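You operate a simulated robot arm through the tools that you are given. There is no shell and no other tool.

You are at the controls of a simulated robot arm. One attempt, no reset.

JOB
Shut the hose tap, stand the air wand in its holder and brush the bed's chips down the slot.
Fine: drives are locked; tap shut first, keep out of the air jet; brush on the blue mat. Set down upright: blue chip brush. What is to be rubbed or washed off counts as gone when no trace of it is left.

Only the result counts: the job must be done as asked and must still hold three seconds after the hand-in. Knocking over, shifting, dropping, spilling or breaking anything else fails it.

ROBOT AND FRAMES
A 7-joint arm with a two-finger parallel gripper, fixed in place. Base frame: the origin is on the floor under the middle of its stand, x ahead of it, y to its left, z up. Lengths are in m, angles in rad, forces in N, time in s.
With the tool pointing down near the work surface it reaches from about 0.1 to 0.74 m from the base axis. Its first joint turns from -2.897 to 2.897 rad. Payload 3.43 kg.
The tool frame sits at the grasp point between the pads (the TCP): z along the fingers, y along the line on which they close. The tips reach 0.034 m beyond it. The gripper opens to 0.128 m. The fingers are 0.024 m wide and 0.012 m thick; the gripper's body (0.048 by 0.13 m) begins 0.096 m behind the TCP.
Orientation is that of the tool frame in the base frame, as [roll, pitch, yaw] about the fixed x, y, z axes, in that order (R = Rz(yaw) Ry(pitch) Rx(roll)). With the fingers straight down and closing along the base's y, the tool's x points along the base's -x, its y along +y and its z along -z.

CONTROLS
- The arm moves only by the tool step_arm. Its argument "increments" is a list of rows, each a list of 7 numbers: the shift along the tool's x, y, z in units of 30 mm (1.0 is 30 mm), then the turn, a rotation vector about the tool's x, y, z in units of 4 degrees (1.0 is 4 degrees), then the closure, from 0 (fully open) to 1 (shut). In form: [[x, y, z, wx, wy, wz, jaw], ...]. A call has 1 to 20 rows; each row shifts and turns the commanded pose from where the row before left it, along the tool's axes as they then stand. A call with a number of a shift or a turn outside -1 to 1 is refused whole. Each row takes 0.2 s and may step no farther than 0.05 m and 0.15 rad from the row before; otherwise, or with a gripper value out of range, the whole call is refused. Where a pose cannot be reached the arm comes as near as it can. A force on the tool above 40 N (or 10 N above the force at the start of the call, whichever is more), or a blocked arm, ends the call early, and 0.2 s more pass. Each finger travels about 0.153 m/s and halts on what it meets, pressing with about 23 N; the grip force reading is that of the motor and also rises with nothing between the fingers. The clock runs only during rows and for 0.2 s after the last one: add rows that do not move to give the fingers time. The reply holds the time, the measured pose of the TCP, the force on the tool along the base axes, the opening and the grip force, in the units named above and with some noise, with the torque about the TCP (base axes, N m) and any sound that the robot's microphone picked up.
- Cameras (640 x 400 px; columns grow to the right, rows downward): "scene" is fixed at [0.0503, 0.6487, 1.6711]; the picture's right is [-0.37, -0.93, 0.00], its down [-0.81, 0.32, -0.49] and it looks along [0.46, -0.18, -0.87] (base axes); focal length 328 px, centre (320, 200). "wrist" rides on the gripper at [0.076, -0.011, -0.16] in the tool frame; the picture's right is [0.15, 0.99, 0.00], its down [-0.88, 0.13, -0.46] and it looks along [-0.45, 0.07, 0.89] (tool axes); focal length 234 px, centre (320, 200). There is no depth. A picture from a camera that has moved, and an enlarged one, comes with that camera's place and axes in the base frame and with its lens.
- camera(camera): a new picture of that camera. No time passes.
- close_up(camera, box): a new picture of the part [left, top, right, bottom] of that camera's present view, enlarged. No time passes.
- sign_off(): hands the job in; it is judged then, once.

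Places have to be worked out from the pictures, the camera data and where the tool is seen. Open the gripper and draw the arm clear of the work before you hand the job in, unless the task says otherwise.

The tools are called after "Call:" by a JSON object that holds its "method" and its "body". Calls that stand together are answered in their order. step_arm: Moves the arm, as the interface text tells. Its arguments: {"type":"object","properties":{"increments":{"type":"array"}},"required":["increments"]} The other tools are called the same way: camera (camera) takes a picture; close_up (camera, box) takes an enlarged picture of a part of a camera's view; sign_off () hands the job in.

At the start:

```text
clock: 0.0
position: [0.2477, 0.4023, 1.3015]
ee_rot: [-3.141, 0.001, 3.141]
ft_force: [0.6, 0.0, 0.2]
torque: [0.0, 0.0, 0.03]
grip_width: 0.1281
grip_force: 0.1
```

scene: 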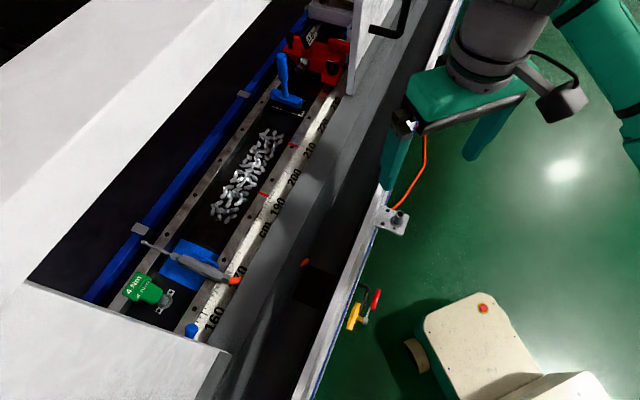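
wrist: 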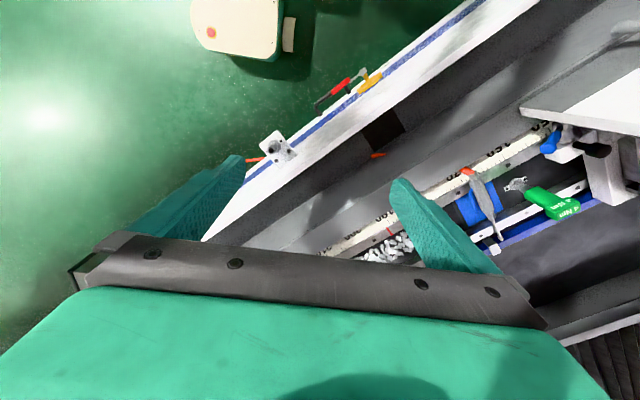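

I start by looking closely at the scene from both cameras before moving anything.

Call:
{"method": "close_up", "body": {"camera": "scene", "box": [80, 200, 280, 345]}}

Call:
{"method": "close_up", "body": {"camera": "scene", "box": [220, 0, 440, 140]}}

Call:
{"method": "close_up", "body": {"camera": "scene", "box": [280, 180, 440, 340]}}

Call:
{"method": "close_up", "body": {"camera": "scene", "box": [180, 100, 340, 240]}}

Call:
{"method": "close_up", "body": {"camera": "wrist", "box": [420, 80, 640, 280]}}

Call:
{"method": "close_up", "body": {"camera": "wrist", "box": [220, 50, 440, 270]}}

```text
2.76 times, centred on (180, 272) of scene
camera zoom: at [0.0503, 0.6487, 1.6711], right [-0.37, -0.93, 0.0], down [-0.81, 0.32, -0.49], along [0.46, -0.18, -0.87], focal length 904 px, centre (706, 0)
```

zoom: 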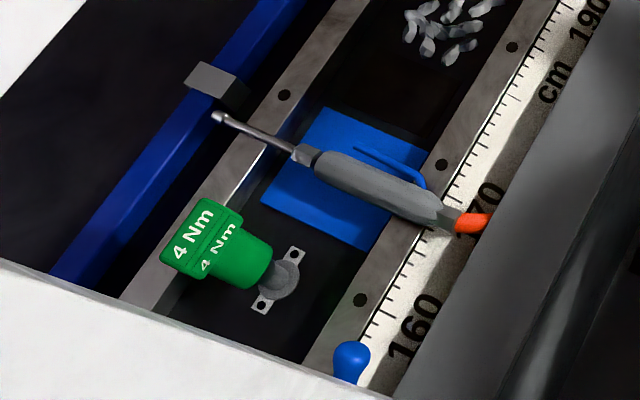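

```text
2.86 times, centred on (330, 70) of scene
camera zoom: at [0.0503, 0.6487, 1.6711], right [-0.37, -0.93, 0.0], down [-0.81, 0.32, -0.49], along [0.46, -0.18, -0.87], focal length 937 px, centre (291, 571)
```

zoom: 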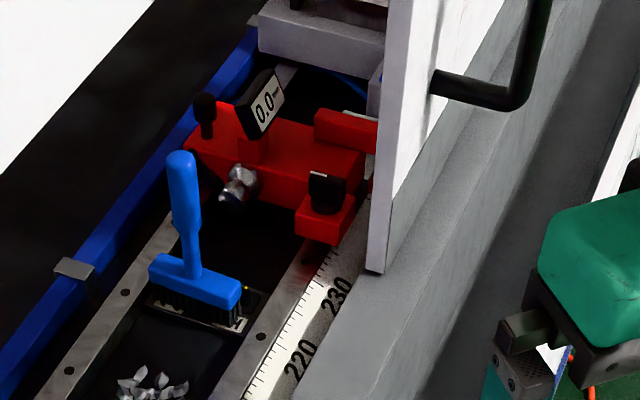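

```text
2.50 times, centred on (360, 260) of scene
camera zoom: at [0.0503, 0.6487, 1.6711], right [-0.37, -0.93, 0.0], down [-0.81, 0.32, -0.49], along [0.46, -0.18, -0.87], focal length 820 px, centre (220, 50)
```

zoom: 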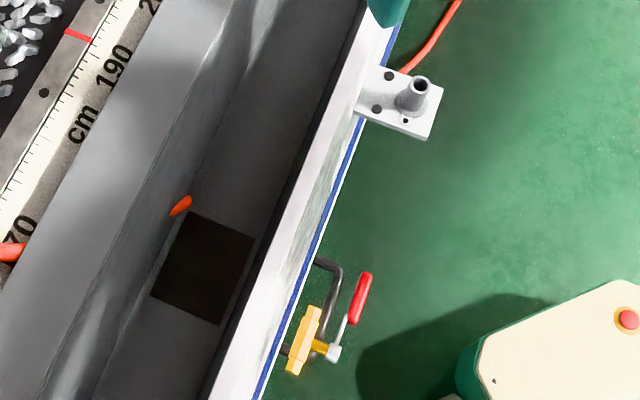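

```text
2.86 times, centred on (260, 170) of scene
camera zoom: at [0.0503, 0.6487, 1.6711], right [-0.37, -0.93, 0.0], down [-0.81, 0.32, -0.49], along [0.46, -0.18, -0.87], focal length 937 px, centre (491, 286)
```

zoom: 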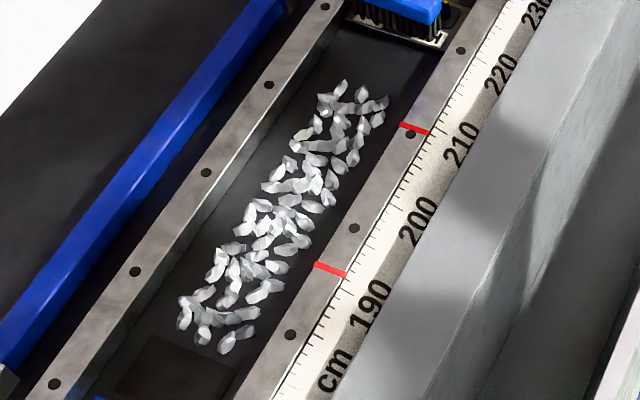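

```text
2.00 times, centred on (530, 180) of wrist
camera zoom: at [0.1727, 0.3894, 1.4619], right [-0.15, 0.99, 0.0], down [0.88, 0.13, 0.46], along [0.45, 0.07, -0.89], focal length 468 px, centre (-100, 240)
```

zoom: 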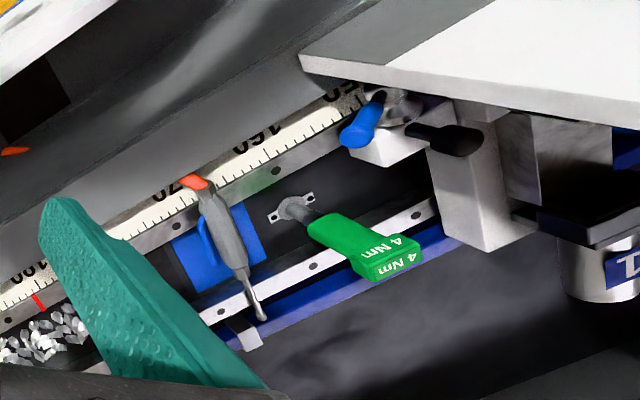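

```text
1.82 times, centred on (330, 160) of wrist
camera zoom: at [0.1727, 0.3894, 1.4619], right [-0.15, 0.99, 0.0], down [0.88, 0.13, 0.46], along [0.45, 0.07, -0.89], focal length 426 px, centre (302, 273)
```

zoom: 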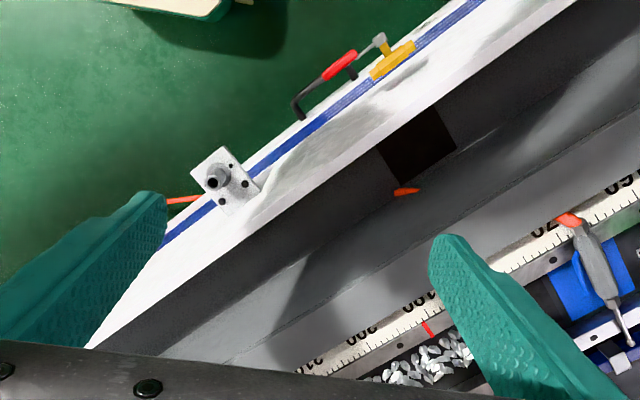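

The tap (red lever, yellow body), the tube bracket and the bed items triangulate well from both views. I want finer views of the lever, the slot in the bed, the brush and the holder.

Call:
{"method": "close_up", "body": {"camera": "scene", "box": [180, 190, 280, 260]}}

Call:
{"method": "close_up", "body": {"camera": "scene", "box": [340, 270, 390, 340]}}

Call:
{"method": "close_up", "body": {"camera": "wrist", "box": [300, 55, 400, 120]}}

Call:
{"method": "close_up", "body": {"camera": "scene", "box": [250, 40, 330, 125]}}

Call:
{"method": "close_up", "body": {"camera": "wrist", "box": [240, 120, 310, 170]}}

Call:
{"method": "close_up", "body": {"camera": "scene", "box": [360, 180, 430, 250]}}

Call:
{"method": "close_up", "body": {"camera": "wrist", "box": [440, 150, 520, 260]}}

Call:
{"method": "close_up", "body": {"camera": "scene", "box": [130, 225, 250, 300]}}

```text
5.71 times, centred on (230, 225) of scene
camera zoom: at [0.0503, 0.6487, 1.6711], right [-0.37, -0.93, 0.0], down [-0.81, 0.32, -0.49], along [0.46, -0.18, -0.87], focal length 1874 px, centre (834, 57)
```

zoom: 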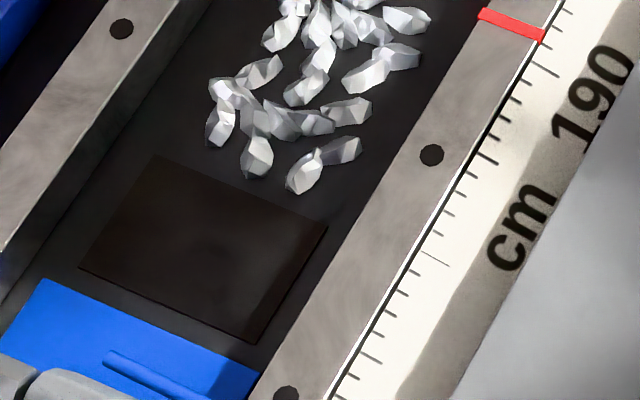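

```text
5.71 times, centred on (365, 305) of scene
camera zoom: at [0.0503, 0.6487, 1.6711], right [-0.37, -0.93, 0.0], down [-0.81, 0.32, -0.49], along [0.46, -0.18, -0.87], focal length 1874 px, centre (63, -400)
```

zoom: 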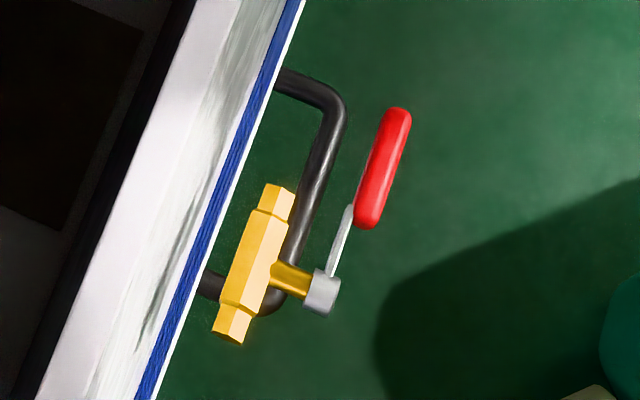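

```text
6.15 times, centred on (350, 88) of wrist
camera zoom: at [0.1727, 0.3894, 1.4619], right [-0.15, 0.99, 0.0], down [0.88, 0.13, 0.46], along [0.45, 0.07, -0.89], focal length 1441 px, centre (135, 892)
```

zoom: 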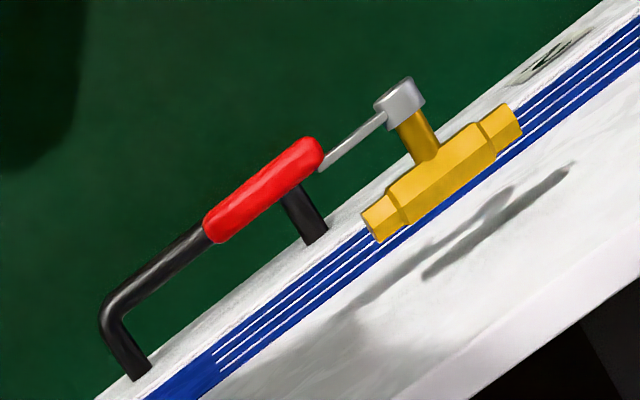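

```text
4.71 times, centred on (290, 82) of scene
camera zoom: at [0.0503, 0.6487, 1.6711], right [-0.37, -0.93, 0.0], down [-0.81, 0.32, -0.49], along [0.46, -0.18, -0.87], focal length 1543 px, centre (461, 753)
```

zoom: 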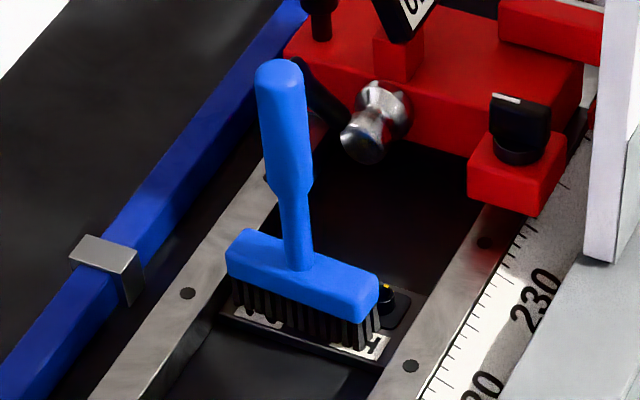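

```text
8.00 times, centred on (275, 145) of wrist
camera zoom: at [0.1727, 0.3894, 1.4619], right [-0.15, 0.99, 0.0], down [0.88, 0.13, 0.46], along [0.45, 0.07, -0.89], focal length 1873 px, centre (680, 640)
```

zoom: 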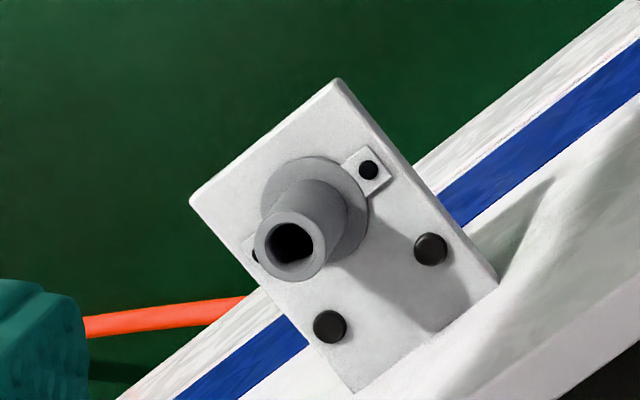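

```text
5.71 times, centred on (395, 215) of scene
camera zoom: at [0.0503, 0.6487, 1.6711], right [-0.37, -0.93, 0.0], down [-0.81, 0.32, -0.49], along [0.46, -0.18, -0.87], focal length 1874 px, centre (-109, 114)
```

zoom: 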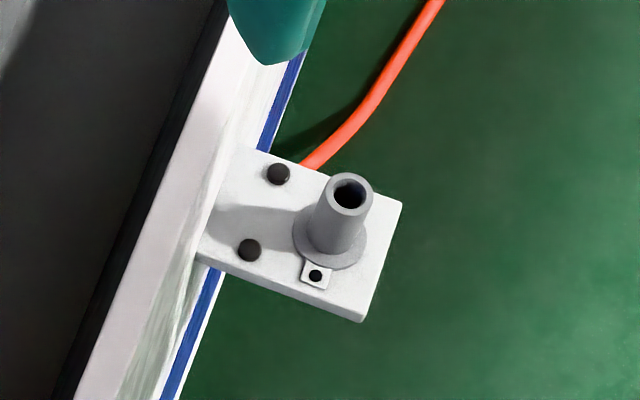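

```text
3.64 times, centred on (480, 205) of wrist
camera zoom: at [0.1727, 0.3894, 1.4619], right [-0.15, 0.99, 0.0], down [0.88, 0.13, 0.46], along [0.45, 0.07, -0.89], focal length 852 px, centre (-262, 182)
```

zoom: 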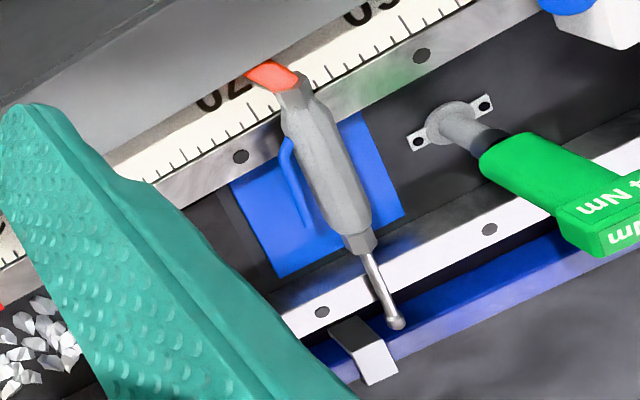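

```text
5.33 times, centred on (190, 262) of scene
camera zoom: at [0.0503, 0.6487, 1.6711], right [-0.37, -0.93, 0.0], down [-0.81, 0.32, -0.49], along [0.46, -0.18, -0.87], focal length 1749 px, centre (1013, -133)
```

zoom: 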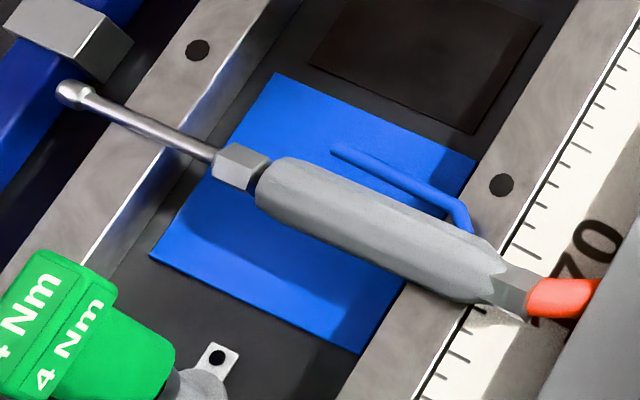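

The bench runs at about −45° in the base frame (rail direction ≈ [0.70, −0.71]). The tap hub is near (0.139, 0.493, 0.812), with the lever running along the rail direction, so open. First I turn the tool so the wrist camera faces the bench squarely, and close the fingers.

Call:
{"method": "step_arm", "body": {"increments": [[0, 0, 0, 0, 0, -0.93, 0.3], [0, 0, 0, 0, 0, -0.93, 0.6], [0, 0, 0, 0, 0, -0.93, 1], [0, 0, 0, 0, 0, -0.93, 1], [0, 0, 0, 0, 0, -0.93, 1], [0, 0, 0, 0, 0, -0.93, 1], [0, 0, 0, 0, 0, -0.93, 1], [0, 0, 0, 0, 0, -0.93, 1], [0, 0, 0, 0, 0, -0.93, 1], [0, 0, 0, 0, 0, -0.93, 1], [0, 0, 0, 0, 0, -0.93, 1], [0, 0, 0, 0, 0, -0.93, 1]]}}

```text
clock: 2.6
position: [0.2475, 0.4006, 1.3039]
ee_rot: [-3.141, -0.001, -2.362]
ft_force: [-0.2, -0.7, 0.4]
torque: [-0.03, -0.02, 0.06]
grip_width: 0.0002
grip_force: 22.8
```

Call:
{"method": "camera", "body": {"camera": "wrist"}}

Call:
{"method": "camera", "body": {"camera": "scene"}}

```text
taken
camera wrist: at [0.2024, 0.3389, 1.4621], right [-0.8, 0.6, 0.0], down [0.53, 0.71, 0.46], along [0.27, 0.36, -0.89], focal length 234 px, centre (320, 200)
```

wrist: 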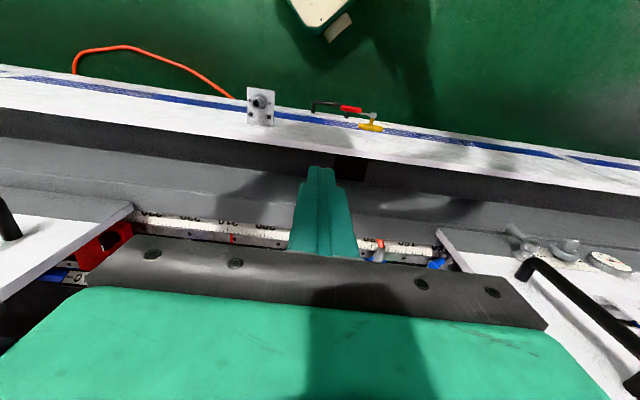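

```text
taken
```

scene: 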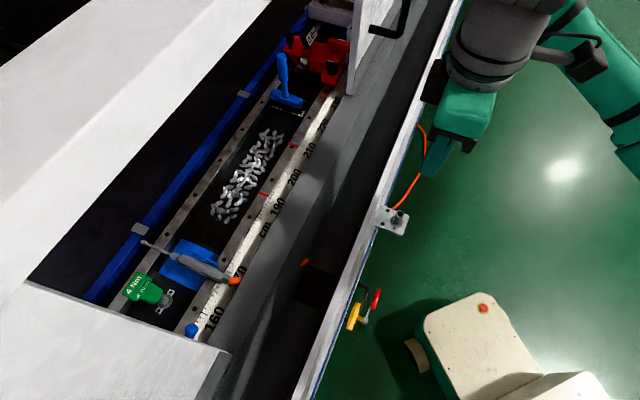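

The lever and bracket are now visible from a new angle. I enlarge the tap and its surroundings for any direction marking.

Call:
{"method": "close_up", "body": {"camera": "wrist", "box": [290, 85, 420, 150]}}

Call:
{"method": "close_up", "body": {"camera": "wrist", "box": [340, 90, 400, 140]}}

Call:
{"method": "close_up", "body": {"camera": "wrist", "box": [340, 225, 460, 285]}}

Call:
{"method": "close_up", "body": {"camera": "scene", "box": [340, 90, 460, 240]}}

```text
4.92 times, centred on (355, 118) of wrist
camera zoom: at [0.2024, 0.3389, 1.4621], right [-0.8, 0.6, 0.0], down [0.53, 0.71, 0.46], along [0.27, 0.36, -0.89], focal length 1153 px, centre (148, 606)
```

zoom: 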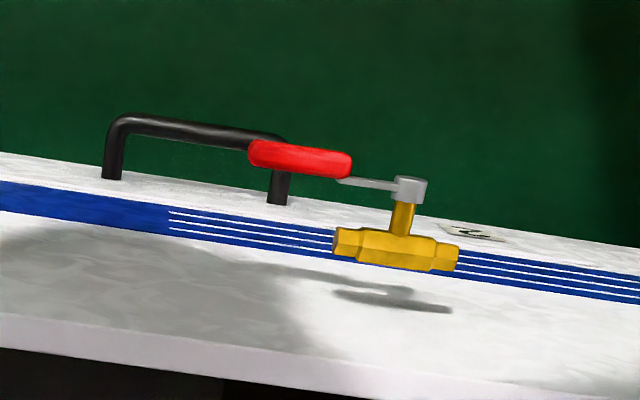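

```text
8.00 times, centred on (370, 115) of wrist
camera zoom: at [0.2024, 0.3389, 1.4621], right [-0.8, 0.6, 0.0], down [0.53, 0.71, 0.46], along [0.27, 0.36, -0.89], focal length 1873 px, centre (-80, 880)
```

zoom: 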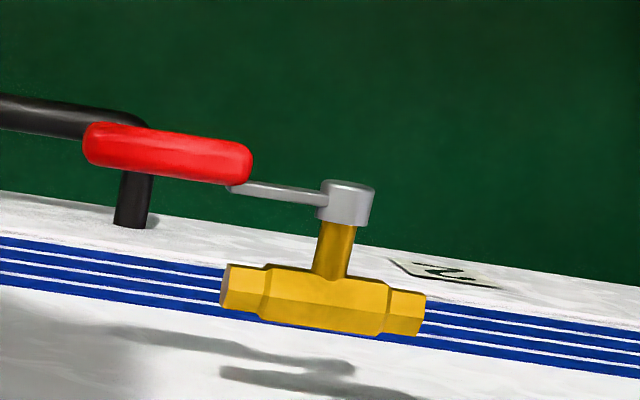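

```text
5.33 times, centred on (400, 255) of wrist
camera zoom: at [0.2024, 0.3389, 1.4621], right [-0.8, 0.6, 0.0], down [0.53, 0.71, 0.46], along [0.27, 0.36, -0.89], focal length 1249 px, centre (-107, -93)
```

zoom: 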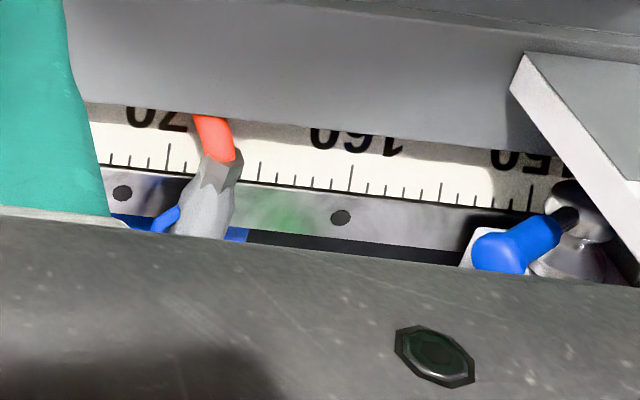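

```text
2.67 times, centred on (400, 165) of scene
camera zoom: at [0.0503, 0.6487, 1.6711], right [-0.37, -0.93, 0.0], down [-0.81, 0.32, -0.49], along [0.46, -0.18, -0.87], focal length 874 px, centre (107, 293)
```

zoom: 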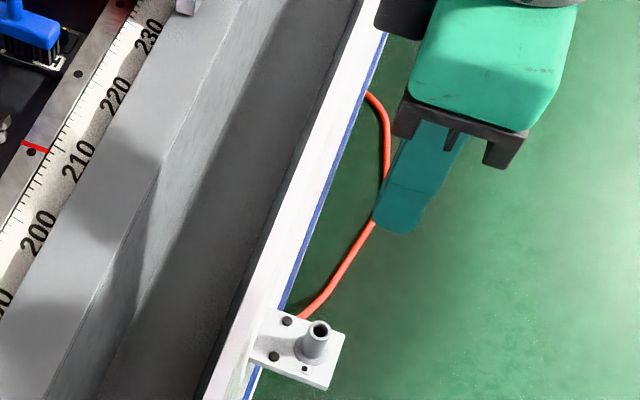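

There is a small sticker on the panel beside the tap. I back off and tilt the tool outward so the wrist camera can see the panel front.

Call:
{"method": "step_arm", "body": {"increments": [[0.43, 0, 0.8, 0, 0, 0, 1], [0.43, 0, 0.8, 0, 0, 0, 1], [0.43, 0, 0.8, 0, 0, 0, 1], [0.43, 0, 0.8, 0, 0, 0, 1], [0.43, 0, 0.8, 0, 0, 0, 1], [0.43, 0, 0.8, 0, 0, 0, 1], [0.43, 0, 0.8, 0, 0, 0, 1], [0.43, 0, 0.8, 0, 0, 0, 1], [0.43, 0, 0.8, 0, 0, 0, 1], [0.43, 0, 0.8, 0, 0, 0, 1], [0, 0, 0, 0, -0.94, 0, 1], [0, 0, 0, 0, -0.94, 0, 1], [0, 0, 0, 0, -0.94, 0, 1], [0, 0, 0, 0, -0.94, 0, 1], [0, 0, 0, 0, -0.94, 0, 1], [0, 0, 0, 0, -0.94, 0, 1], [0, 0, 0, 0, -0.94, 0, 1], [0, 0, 0, 0, -0.94, 0, 1]]}}

Call:
{"method": "camera", "body": {"camera": "wrist"}}

```text
clock: 6.4
position: [0.1695, 0.3975, 1.0828]
ee_rot: [-3.14, 0.524, -2.361]
ft_force: [-0.5, -0.4, -0.1]
torque: [-0.01, 0.07, -0.02]
grip_width: 0.0001
grip_force: 23.5
out of reach, approached as far as the arm can: row 12, 13, 14, 15, 16, 17, 18
```

```text
taken
camera wrist: at [0.0748, 0.2871, 1.1829], right [-0.79, 0.61, -0.08], down [0.29, 0.47, 0.83], along [0.55, 0.63, -0.55], focal length 234 px, centre (320, 200)
```

wrist: 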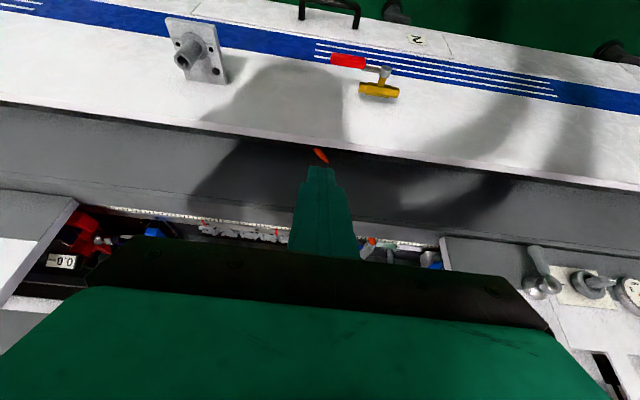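

The view is upside-down relative to the world (picture down is up), and the pose was slightly too close to the base. I enlarge the sticker and the tap.

Call:
{"method": "close_up", "body": {"camera": "wrist", "box": [390, 20, 450, 60]}}

Call:
{"method": "close_up", "body": {"camera": "wrist", "box": [310, 30, 430, 110]}}

Call:
{"method": "close_up", "body": {"camera": "wrist", "box": [150, 10, 250, 90]}}

Call:
{"method": "close_up", "body": {"camera": "wrist", "box": [40, 190, 460, 290]}}

Call:
{"method": "close_up", "body": {"camera": "scene", "box": [340, 180, 440, 340]}}

```text
10.00 times, centred on (420, 40) of wrist
camera zoom: at [0.0748, 0.2871, 1.1829], right [-0.79, 0.61, -0.08], down [0.29, 0.47, 0.83], along [0.55, 0.63, -0.55], focal length 2342 px, centre (-680, 1800)
```

zoom: 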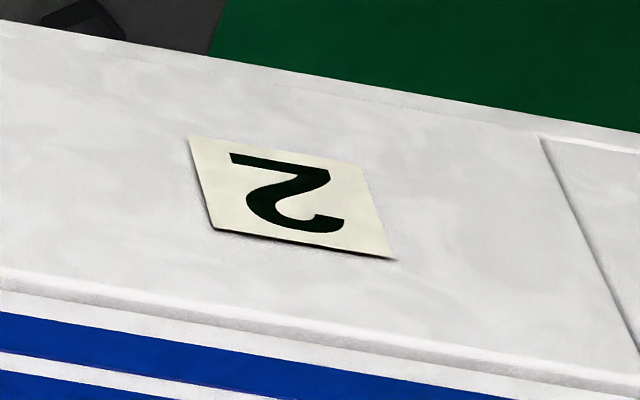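

```text
5.00 times, centred on (370, 70) of wrist
camera zoom: at [0.0748, 0.2871, 1.1829], right [-0.79, 0.61, -0.08], down [0.29, 0.47, 0.83], along [0.55, 0.63, -0.55], focal length 1171 px, centre (70, 850)
```

zoom: 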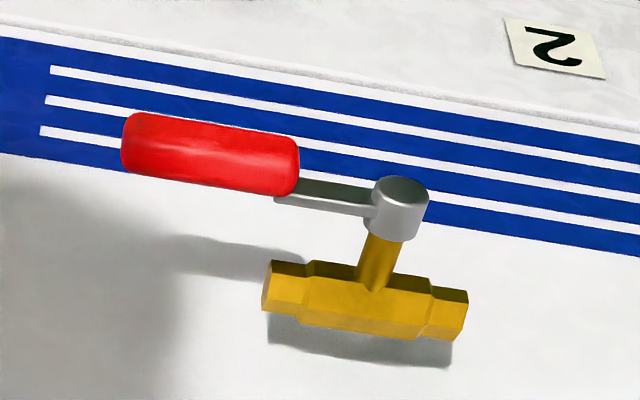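

```text
5.00 times, centred on (200, 50) of wrist
camera zoom: at [0.0748, 0.2871, 1.1829], right [-0.79, 0.61, -0.08], down [0.29, 0.47, 0.83], along [0.55, 0.63, -0.55], focal length 1171 px, centre (920, 950)
```

zoom: 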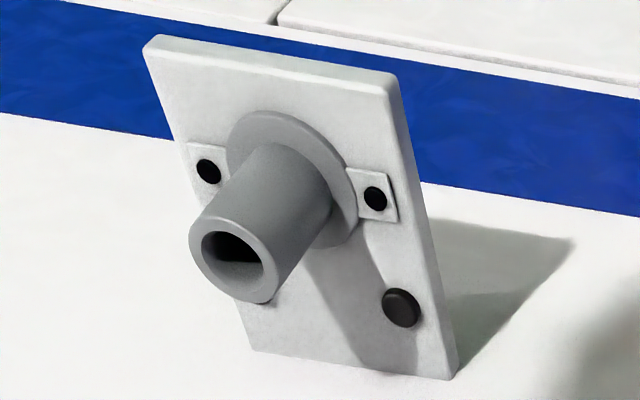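

```text
1.52 times, centred on (250, 240) of wrist
camera zoom: at [0.0748, 0.2871, 1.1829], right [-0.79, 0.61, -0.08], down [0.29, 0.47, 0.83], along [0.55, 0.63, -0.55], focal length 357 px, centre (427, 139)
```

zoom: 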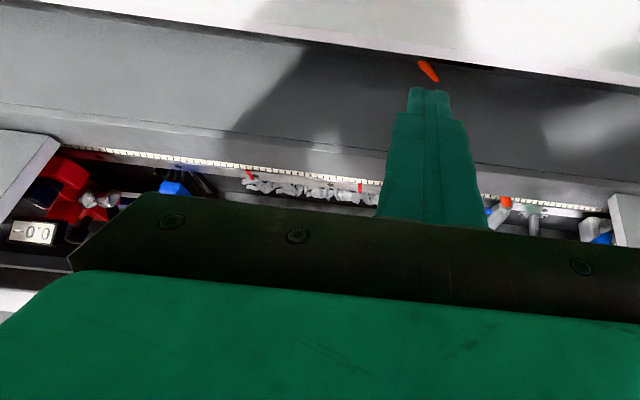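

```text
2.50 times, centred on (390, 260) of scene
camera zoom: at [0.0503, 0.6487, 1.6711], right [-0.37, -0.93, 0.0], down [-0.81, 0.32, -0.49], along [0.46, -0.18, -0.87], focal length 820 px, centre (145, 50)
```

zoom: 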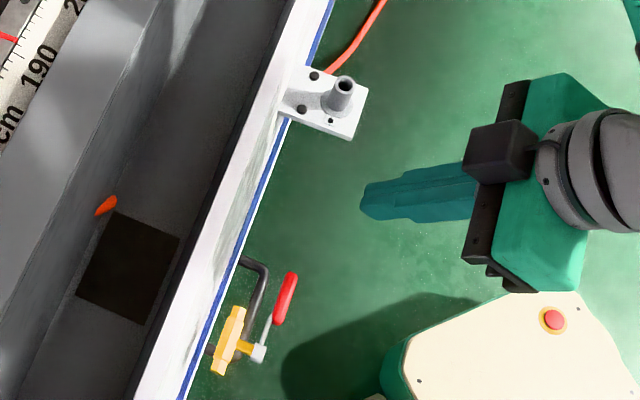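

The sticker is just a "2", so nothing marks the shut direction. A clockwise quarter turn, seen from the robot, would bring the lever from pointing right to pointing down. I untilt the tool first and check where the commanded pose stands.

Call:
{"method": "step_arm", "body": {"increments": [[0, 0, 0, 0, 0.94, 0, 1], [0, 0, 0, 0, 0.94, 0, 1], [0, 0, 0, 0, 0.94, 0, 1], [0, 0, 0, 0, 0.94, 0, 1], [0, 0, 0, 0, 0.94, 0, 1], [0, 0, 0, 0, 0.94, 0, 1], [0, 0, 0, 0, 0.94, 0, 1], [0, 0, 0, 0, 0.94, 0, 1]]}}

```text
clock: 8.2
position: [0.1705, 0.3975, 1.0832]
ee_rot: [-3.141, -0.002, -2.364]
ft_force: [0.0, 0.0, 0.3]
torque: [-0.02, -0.03, 0.02]
grip_width: 0.0001
grip_force: 22.4
```

The pose is at (p≈−0.163, q≈0.401) in bench coordinates, with the next commands starting from there. I lower toward a point above the red lever grip and tilt the fingertips toward the hub side so they can follow the lever's arc.

Call:
{"method": "step_arm", "body": {"increments": [[-0.146, 0.033, 0.842, 0, 0, 0, 1], [-0.146, 0.033, 0.842, 0, 0, 0, 1], [-0.146, 0.033, 0.842, 0, 0, 0, 1], [-0.146, 0.033, 0.842, 0, 0, 0, 1], [-0.146, 0.033, 0.842, 0, 0, 0, 1], [-0.146, 0.033, 0.842, 0, 0, 0, 1], [-0.146, 0.033, 0.842, 0, 0, 0, 1], [-0.146, 0.033, 0.842, 0, 0, 0, 1], [0, 0, 0, -0.893, 0, 0, 1], [0, 0, 0, -0.893, 0, 0, 1], [0, 0, 0, -0.893, 0, 0, 1], [0, 0, 0, -0.893, 0, 0, 1], [0, 0, 0, -0.893, 0, 0, 1], [0, 0, 0, -0.893, 0, 0, 1], [0, 0, 0, -0.893, 0, 0, 1], [0, 0, 0, 0, 0, 0, 1]]}}

Call:
{"method": "close_up", "body": {"camera": "scene", "box": [320, 230, 440, 350]}}

Call:
{"method": "camera", "body": {"camera": "wrist"}}

```text
clock: 11.6
position: [0.1892, 0.4275, 0.8808]
ee_rot: [2.705, 0.0, -2.361]
ft_force: [0.7, -0.1, 0.8]
torque: [-0.01, -0.01, -0.01]
grip_width: 0.0
grip_force: 23.2
```

```text
3.33 times, centred on (380, 290) of scene
camera zoom: at [0.0503, 0.6487, 1.6711], right [-0.37, -0.93, 0.0], down [-0.81, 0.32, -0.49], along [0.46, -0.18, -0.87], focal length 1093 px, centre (120, -100)
```

zoom: 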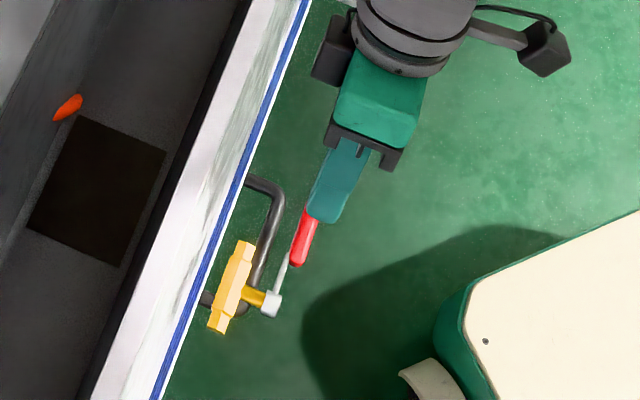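

```text
taken
camera wrist: at [0.1907, 0.3187, 1.0201], right [-0.73, 0.53, 0.42], down [0.68, 0.57, 0.47], along [0.01, 0.63, -0.78], focal length 234 px, centre (320, 200)
```

wrist: 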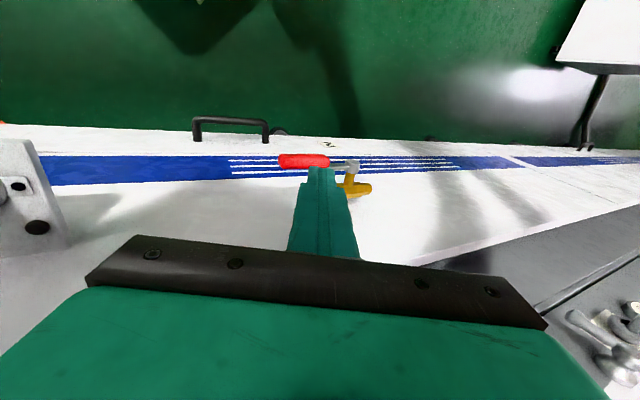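

The closed fingers sit in line above the red grip, tips about 3 cm over it. I push down along the first part of the lever's arc and watch the force and the picture.

Call:
{"method": "step_arm", "body": {"increments": [[0, -0.1, 0.43, 0, 0, 0, 1], [0, -0.1, 0.43, 0, 0, 0, 1], [0, -0.206, 0.378, 0, 0, 0, 1], [0, -0.127, 0.415, 0, 0, 0, 1], [0, -0.047, 0.361, 0, 0, 0, 1]]}}

Call:
{"method": "close_up", "body": {"camera": "scene", "box": [320, 230, 440, 350]}}

Call:
{"method": "close_up", "body": {"camera": "wrist", "box": [220, 90, 420, 220]}}

```text
clock: 12.8
position: [0.1817, 0.4354, 0.8172]
ee_rot: [2.707, -0.001, -2.362]
ft_force: [1.9, -2.1, 2.0]
torque: [-0.13, -0.02, 0.05]
grip_width: 0.0
grip_force: 22.9
```

```text
3.33 times, centred on (380, 290) of scene
camera zoom: at [0.0503, 0.6487, 1.6711], right [-0.37, -0.93, 0.0], down [-0.81, 0.32, -0.49], along [0.46, -0.18, -0.87], focal length 1093 px, centre (120, -100)
```

zoom: 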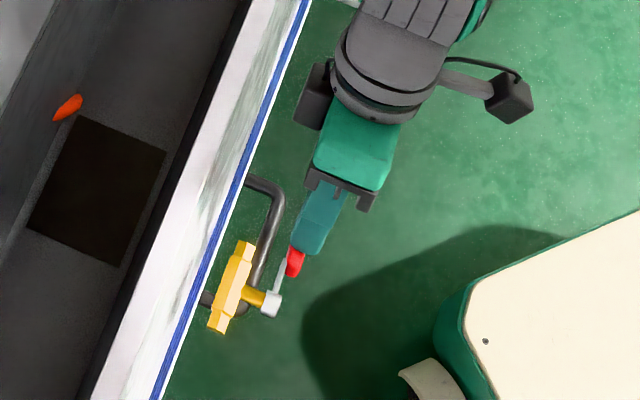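

```text
3.08 times, centred on (320, 155) of wrist
camera zoom: at [0.1829, 0.3262, 0.9578], right [-0.73, 0.53, 0.42], down [0.68, 0.57, 0.47], along [0.01, 0.63, -0.78], focal length 720 px, centre (320, 338)
```

zoom: 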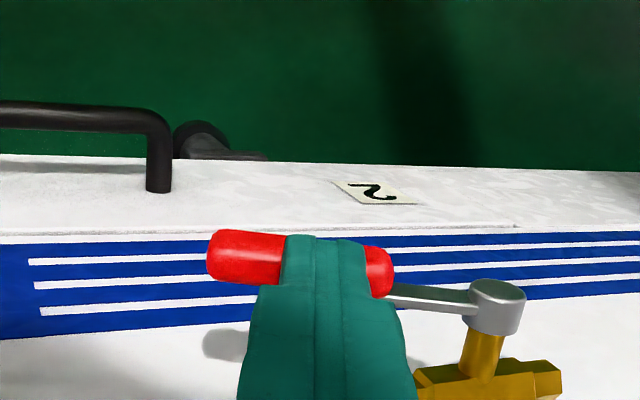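

The lever is turning under a light push of about 3 N. I continue along the arc.

Call:
{"method": "step_arm", "body": {"increments": [[0, -0.002, 0.297, 0, 0, 0, 1], [0, 0.039, 0.294, 0, 0, 0, 1], [0, 0.089, 0.299, 0, 0, 0, 1], [0, 0.129, 0.292, 0, 0, 0, 1]]}}

Call:
{"method": "close_up", "body": {"camera": "scene", "box": [320, 230, 440, 350]}}

Call:
{"method": "close_up", "body": {"camera": "wrist", "box": [220, 90, 420, 220]}}

```text
clock: 13.8
position: [0.1656, 0.4499, 0.7888]
ee_rot: [2.706, 0.0, -2.361]
ft_force: [4.0, -4.0, -0.2]
torque: [-0.11, -0.12, 0.06]
grip_width: 0.0
grip_force: 22.5
```

```text
3.33 times, centred on (380, 290) of scene
camera zoom: at [0.0503, 0.6487, 1.6711], right [-0.37, -0.93, 0.0], down [-0.81, 0.32, -0.49], along [0.46, -0.18, -0.87], focal length 1093 px, centre (120, -100)
```

zoom: 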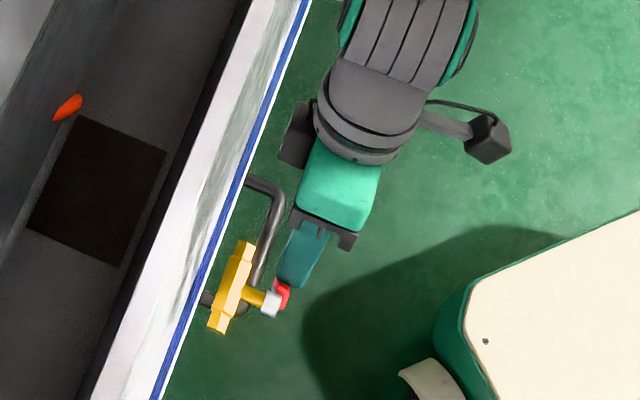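

```text
3.08 times, centred on (320, 155) of wrist
camera zoom: at [0.1681, 0.3416, 0.9289], right [-0.73, 0.53, 0.42], down [0.68, 0.57, 0.47], along [0.01, 0.63, -0.78], focal length 720 px, centre (320, 338)
```

zoom: 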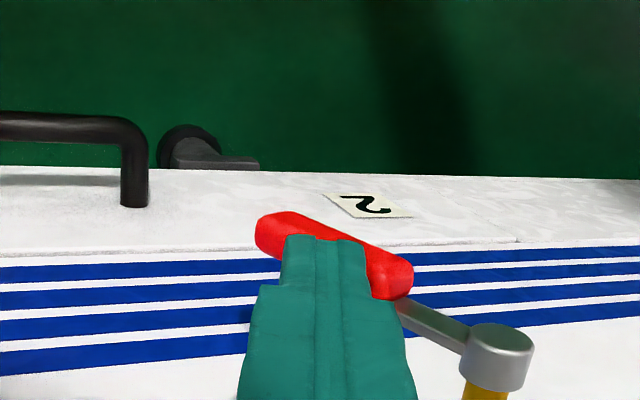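

The lever is well on its way down and still moving with about 5.7 N. I follow through to the quarter turn.

Call:
{"method": "step_arm", "body": {"increments": [[0, 0.184, 0.277, 0, 0, 0, 1], [0, 0.23, 0.247, 0, 0, 0, 1], [0, 0.125, 0.11, 0, 0, 0, 1]]}}

Call:
{"method": "close_up", "body": {"camera": "scene", "box": [320, 230, 440, 350]}}

Call:
{"method": "close_up", "body": {"camera": "wrist", "box": [220, 90, 420, 220]}}

```text
clock: 14.5
position: [0.1544, 0.4631, 0.7807]
ee_rot: [2.71, -0.002, -2.363]
ft_force: [6.8, -11.3, 11.3]
torque: [-0.15, 0.02, 0.13]
grip_width: 0.0001
grip_force: 23.0
stopped in row 3: the force on the tool passed its limit at 53 N (the readings are from after the stop); the commanded pose is now the measured one
```

```text
3.33 times, centred on (380, 290) of scene
camera zoom: at [0.0503, 0.6487, 1.6711], right [-0.37, -0.93, 0.0], down [-0.81, 0.32, -0.49], along [0.46, -0.18, -0.87], focal length 1093 px, centre (120, -100)
```

zoom: 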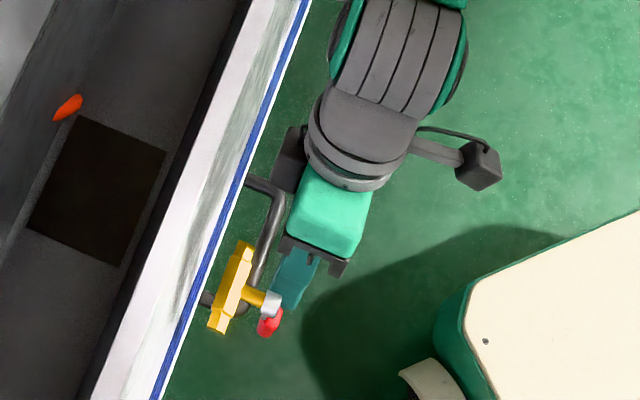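

```text
3.08 times, centred on (320, 155) of wrist
camera zoom: at [0.1557, 0.3535, 0.9205], right [-0.74, 0.54, 0.41], down [0.68, 0.57, 0.47], along [0.02, 0.63, -0.78], focal length 720 px, centre (320, 338)
```

zoom: 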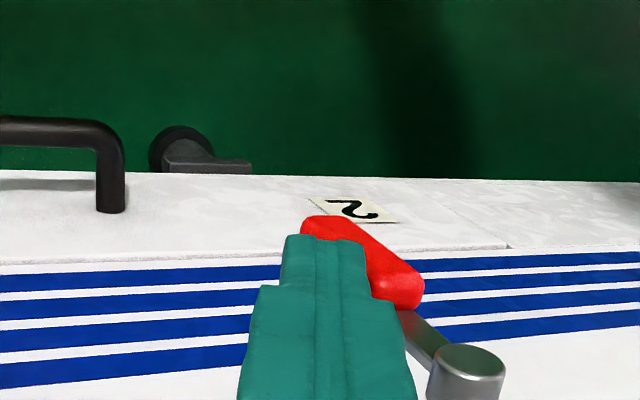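

The push met a firm stop right where the geometry puts the lever at 90° (vertical, across the pipe). I back the fingers away and look at the lever.

Call:
{"method": "step_arm", "body": {"increments": [[0, -0.604, -0.282, 0, 0, 0, 1], [0, -0.3, -1, 0, 0, 0, 1], [0, 0, -1, 0, 0, 0, 1], [0, 0, -1, 0, 0, 0, 1], [0, 0, -1, 0, 0, 0, 1], [0, 0, -1, 0, 0, 0, 1], [0, 0, -1, 0, 0, 0, 1], [0, 0, 0, 0, 0, 0, 1]]}}

Call:
{"method": "close_up", "body": {"camera": "scene", "box": [330, 270, 400, 350]}}

Call:
{"method": "camera", "body": {"camera": "wrist"}}

Call:
{"method": "camera", "body": {"camera": "scene"}}

```text
clock: 16.3
position: [0.2259, 0.3879, 0.9395]
ee_rot: [2.708, 0.0, -2.364]
ft_force: [-0.4, -0.4, -0.2]
torque: [0.01, 0.0, 0.02]
grip_width: 0.0002
grip_force: 23.2
```

```text
5.00 times, centred on (365, 310) of scene
camera zoom: at [0.0503, 0.6487, 1.6711], right [-0.37, -0.93, 0.0], down [-0.81, 0.32, -0.49], along [0.46, -0.18, -0.87], focal length 1639 px, centre (95, -350)
```

zoom: 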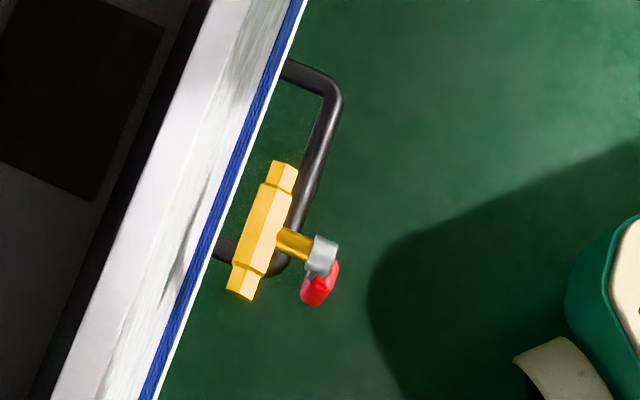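

```text
taken
camera wrist: at [0.2272, 0.2789, 1.0796], right [-0.73, 0.54, 0.42], down [0.68, 0.57, 0.47], along [0.02, 0.63, -0.78], focal length 234 px, centre (320, 200)
```

wrist: 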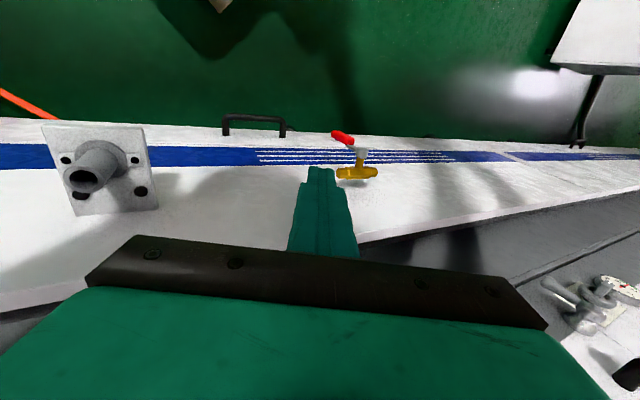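

```text
taken
```

scene: 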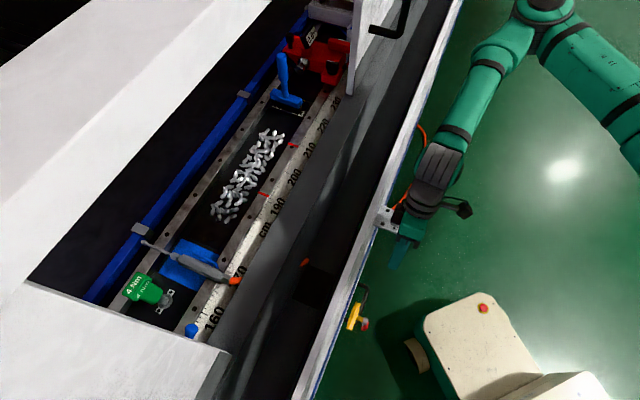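

The lever now hangs straight down across the pipe, so the tap is shut. Next is the wand, lying across the rails at p≈−0.324 with its trigger lever on the right side. I raise the arm, level the tool and move over for a close look before gripping.

Call:
{"method": "step_arm", "body": {"increments": [[0, 0, -0.9, 0.893, 0, 0, 1], [0, 0, -0.9, 0.893, 0, 0, 1], [0, 0, -0.9, 0.893, 0, 0, 1], [0, 0, -0.9, 0.893, 0, 0, 1], [0, 0, -0.9, 0.893, 0, 0, 1], [0, 0, -0.9, 0.893, 0, 0, 1], [0, 0, -0.9, 0.893, 0, 0, 1], [-0.6, 0.85, 0, 0, 0, 0, 0.8], [-0.6, 0.85, 0, 0, 0, 0, 0.6], [-0.6, 0.85, 0, 0, 0, 0, 0.4], [-0.6, 0.85, 0, 0, 0, 0, 0.4], [-0.6, 0.85, 0, 0, 0, 0, 0.4], [-0.6, 0.85, 0, 0, 0, 0, 0.4], [-0.6, 0.85, 0, 0, 0, 0, 0.4], [-0.6, 0.85, 0, 0, 0, 0, 0.4], [0, 0, 0, 0, 0, 0, 0.4]]}}

Call:
{"method": "camera", "body": {"camera": "wrist"}}

Call:
{"method": "camera", "body": {"camera": "scene"}}

```text
clock: 19.7
position: [0.2182, 0.6027, 1.1217]
ee_rot: [-3.137, 0.0, -2.364]
ft_force: [0.6, 0.1, -0.5]
torque: [-0.01, 0.0, 0.02]
grip_width: 0.0768
grip_force: 0.0
```

```text
taken
camera wrist: at [0.1721, 0.5419, 1.2818], right [-0.8, 0.6, 0.0], down [0.53, 0.71, 0.46], along [0.28, 0.36, -0.89], focal length 234 px, centre (320, 200)
```

wrist: 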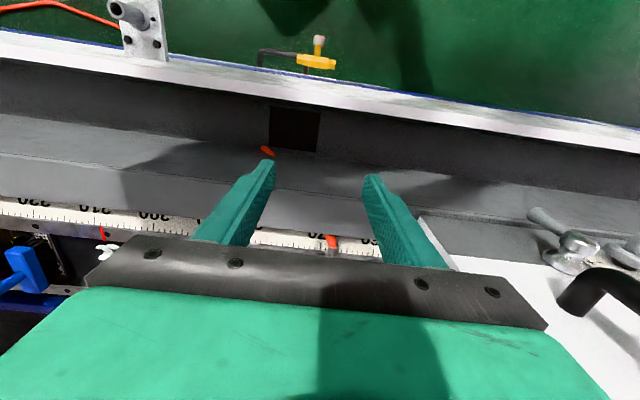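

```text
taken
```

scene: 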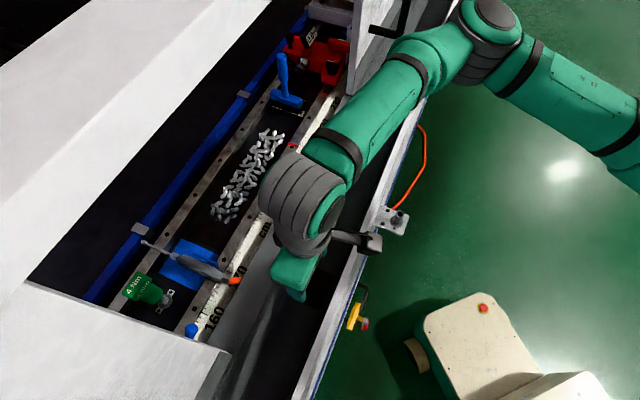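

The wand is hidden behind the gripper in this view. I tilt the tool outward about 36° here, well above the bench, to look at it along the approach direction.

Call:
{"method": "step_arm", "body": {"increments": [[0, 0, 0, 0, -1, 0, 0.4], [0, 0, 0, 0, -1, 0, 0.4], [0, 0, 0, 0, -1, 0, 0.4], [0, 0, 0, 0, -1, 0, 0.4], [0, 0, 0, 0, -1, 0, 0.4], [0, 0, 0, 0, -1, 0, 0.4], [0, 0, 0, 0, -1, 0, 0.4], [0, 0, 0, 0, -1, 0, 0.4], [0, 0, 0, 0, -1, 0, 0.4]]}}

Call:
{"method": "camera", "body": {"camera": "wrist"}}

Call:
{"method": "camera", "body": {"camera": "scene"}}

```text
clock: 21.7
position: [0.2189, 0.6021, 1.1208]
ee_rot: [-3.136, 0.63, -2.361]
ft_force: [0.2, 0.3, -0.9]
torque: [0.04, -0.01, -0.01]
grip_width: 0.077
grip_force: 0.0
```

```text
taken
camera wrist: at [0.1161, 0.4855, 1.2052], right [-0.78, 0.62, -0.09], down [0.22, 0.41, 0.89], along [0.59, 0.67, -0.45], focal length 234 px, centre (320, 200)
```

wrist: 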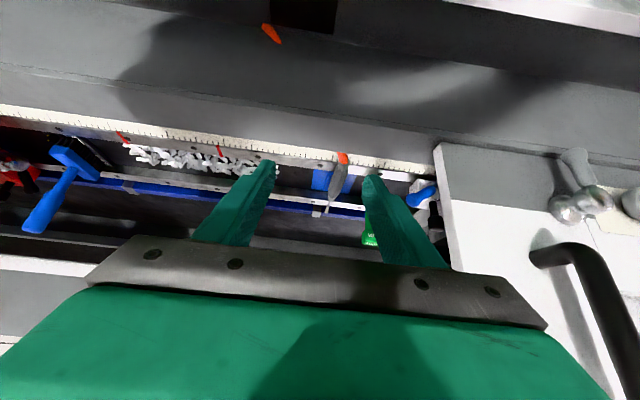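

```text
taken
```

scene: 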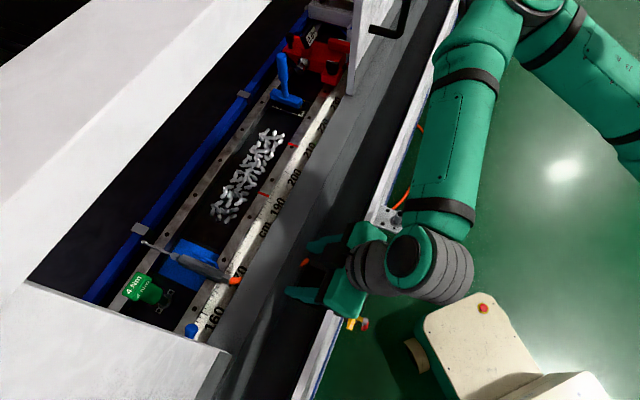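

Now the wand is visible between the fingers. I enlarge it, along with the brush and screwdriver area.

Call:
{"method": "close_up", "body": {"camera": "wrist", "box": [290, 140, 390, 220]}}

Call:
{"method": "close_up", "body": {"camera": "wrist", "box": [0, 100, 290, 250]}}

Call:
{"method": "close_up", "body": {"camera": "scene", "box": [120, 230, 260, 320]}}

```text
5.00 times, centred on (340, 180) of wrist
camera zoom: at [0.1161, 0.4855, 1.2052], right [-0.78, 0.62, -0.09], down [0.22, 0.41, 0.89], along [0.59, 0.67, -0.45], focal length 1171 px, centre (220, 300)
```

zoom: 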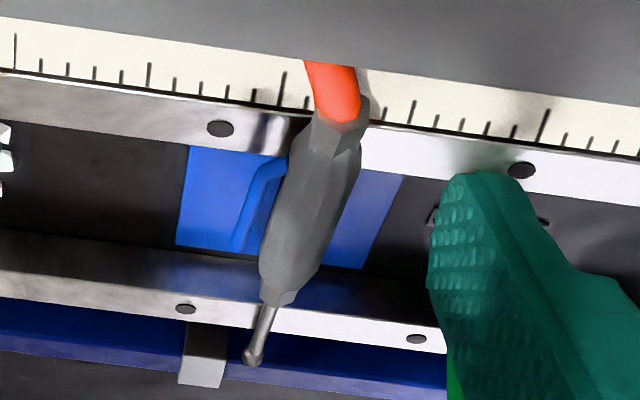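

```text
2.21 times, centred on (145, 175) of wrist
camera zoom: at [0.1161, 0.4855, 1.2052], right [-0.78, 0.62, -0.09], down [0.22, 0.41, 0.89], along [0.59, 0.67, -0.45], focal length 517 px, centre (706, 255)
```

zoom: 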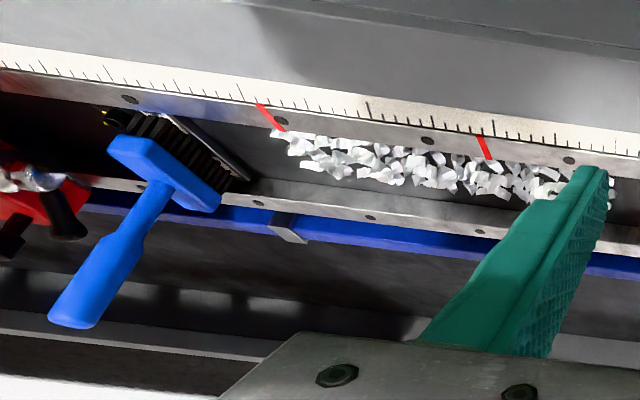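

```text
4.44 times, centred on (190, 275) of scene
camera zoom: at [0.0503, 0.6487, 1.6711], right [-0.37, -0.93, 0.0], down [-0.81, 0.32, -0.49], along [0.46, -0.18, -0.87], focal length 1457 px, centre (898, -133)
```

zoom: 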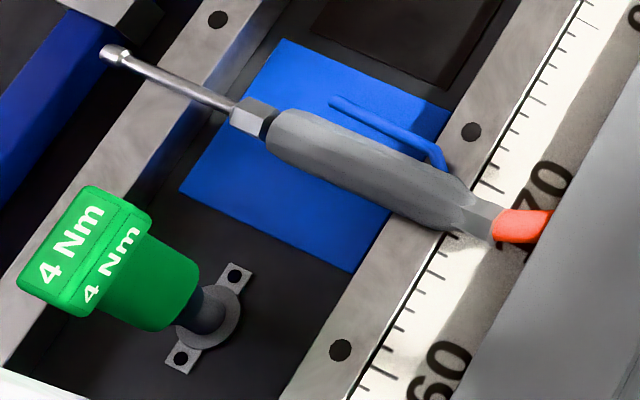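

The wand's handle sits at about q 0.775–0.886 with z≈0.957, the trigger lever about 2.4 cm to its right, nozzle tip at q≈0.996. I approach a pre-grasp above the middle of the handle at 45° tilt and check that the arm reaches.

Call:
{"method": "step_arm", "body": {"increments": [[-0.624, 0.205, 0.924, 0, 0, 0, 0.32], [-0.624, 0.205, 0.924, 0, 0, 0, 0.32], [-0.624, 0.205, 0.924, 0, 0, 0, 0.32], [-0.624, 0.205, 0.924, 0, 0, 0, 0.32], [-0.624, 0.205, 0.924, 0, 0, 0, 0.32], [-0.624, 0.205, 0.924, 0, 0, 0, 0.32], [-0.624, 0.205, 0.924, 0, 0, 0, 0.32], [0, 0, 0, 0, -0.75, 0, 0.32], [0, 0, 0, 0, -0.75, 0, 0.32], [0, 0, 0, 0, -0.75, 0, 0.32], [0, 0, 0, 0, 0, 0, 0.32]]}}

Call:
{"method": "camera", "body": {"camera": "wrist"}}

Call:
{"method": "camera", "body": {"camera": "scene"}}

```text
clock: 24.1
position: [0.346, 0.7881, 1.0409]
ee_rot: [-3.138, 0.788, -2.358]
ft_force: [0.8, -0.1, 0.7]
torque: [-0.02, -0.01, 0.02]
grip_width: 0.087
grip_force: 0.0
```

```text
taken
camera wrist: at [0.2351, 0.6625, 1.1004], right [-0.77, 0.63, -0.11], down [0.12, 0.3, 0.94], along [0.63, 0.71, -0.31], focal length 234 px, centre (320, 200)
```

wrist: 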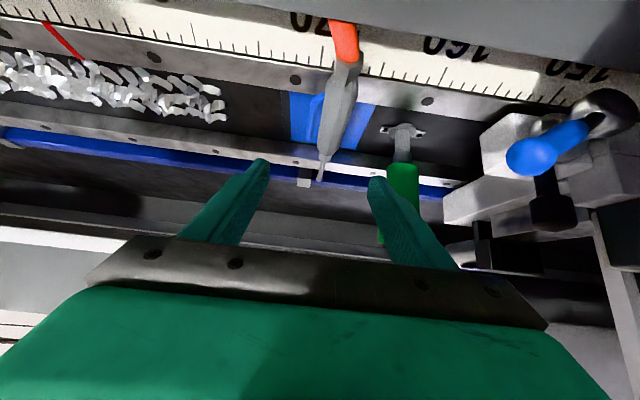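

```text
taken
```

scene: 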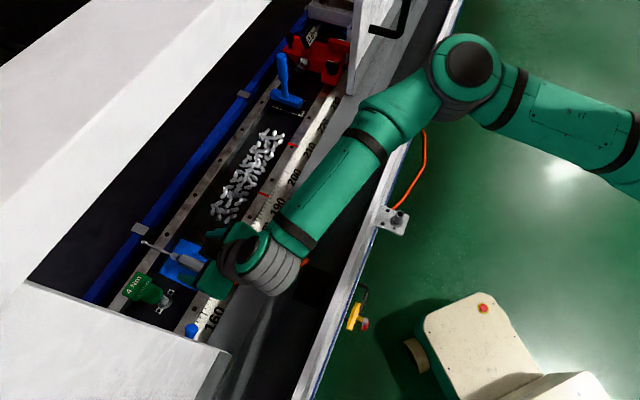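

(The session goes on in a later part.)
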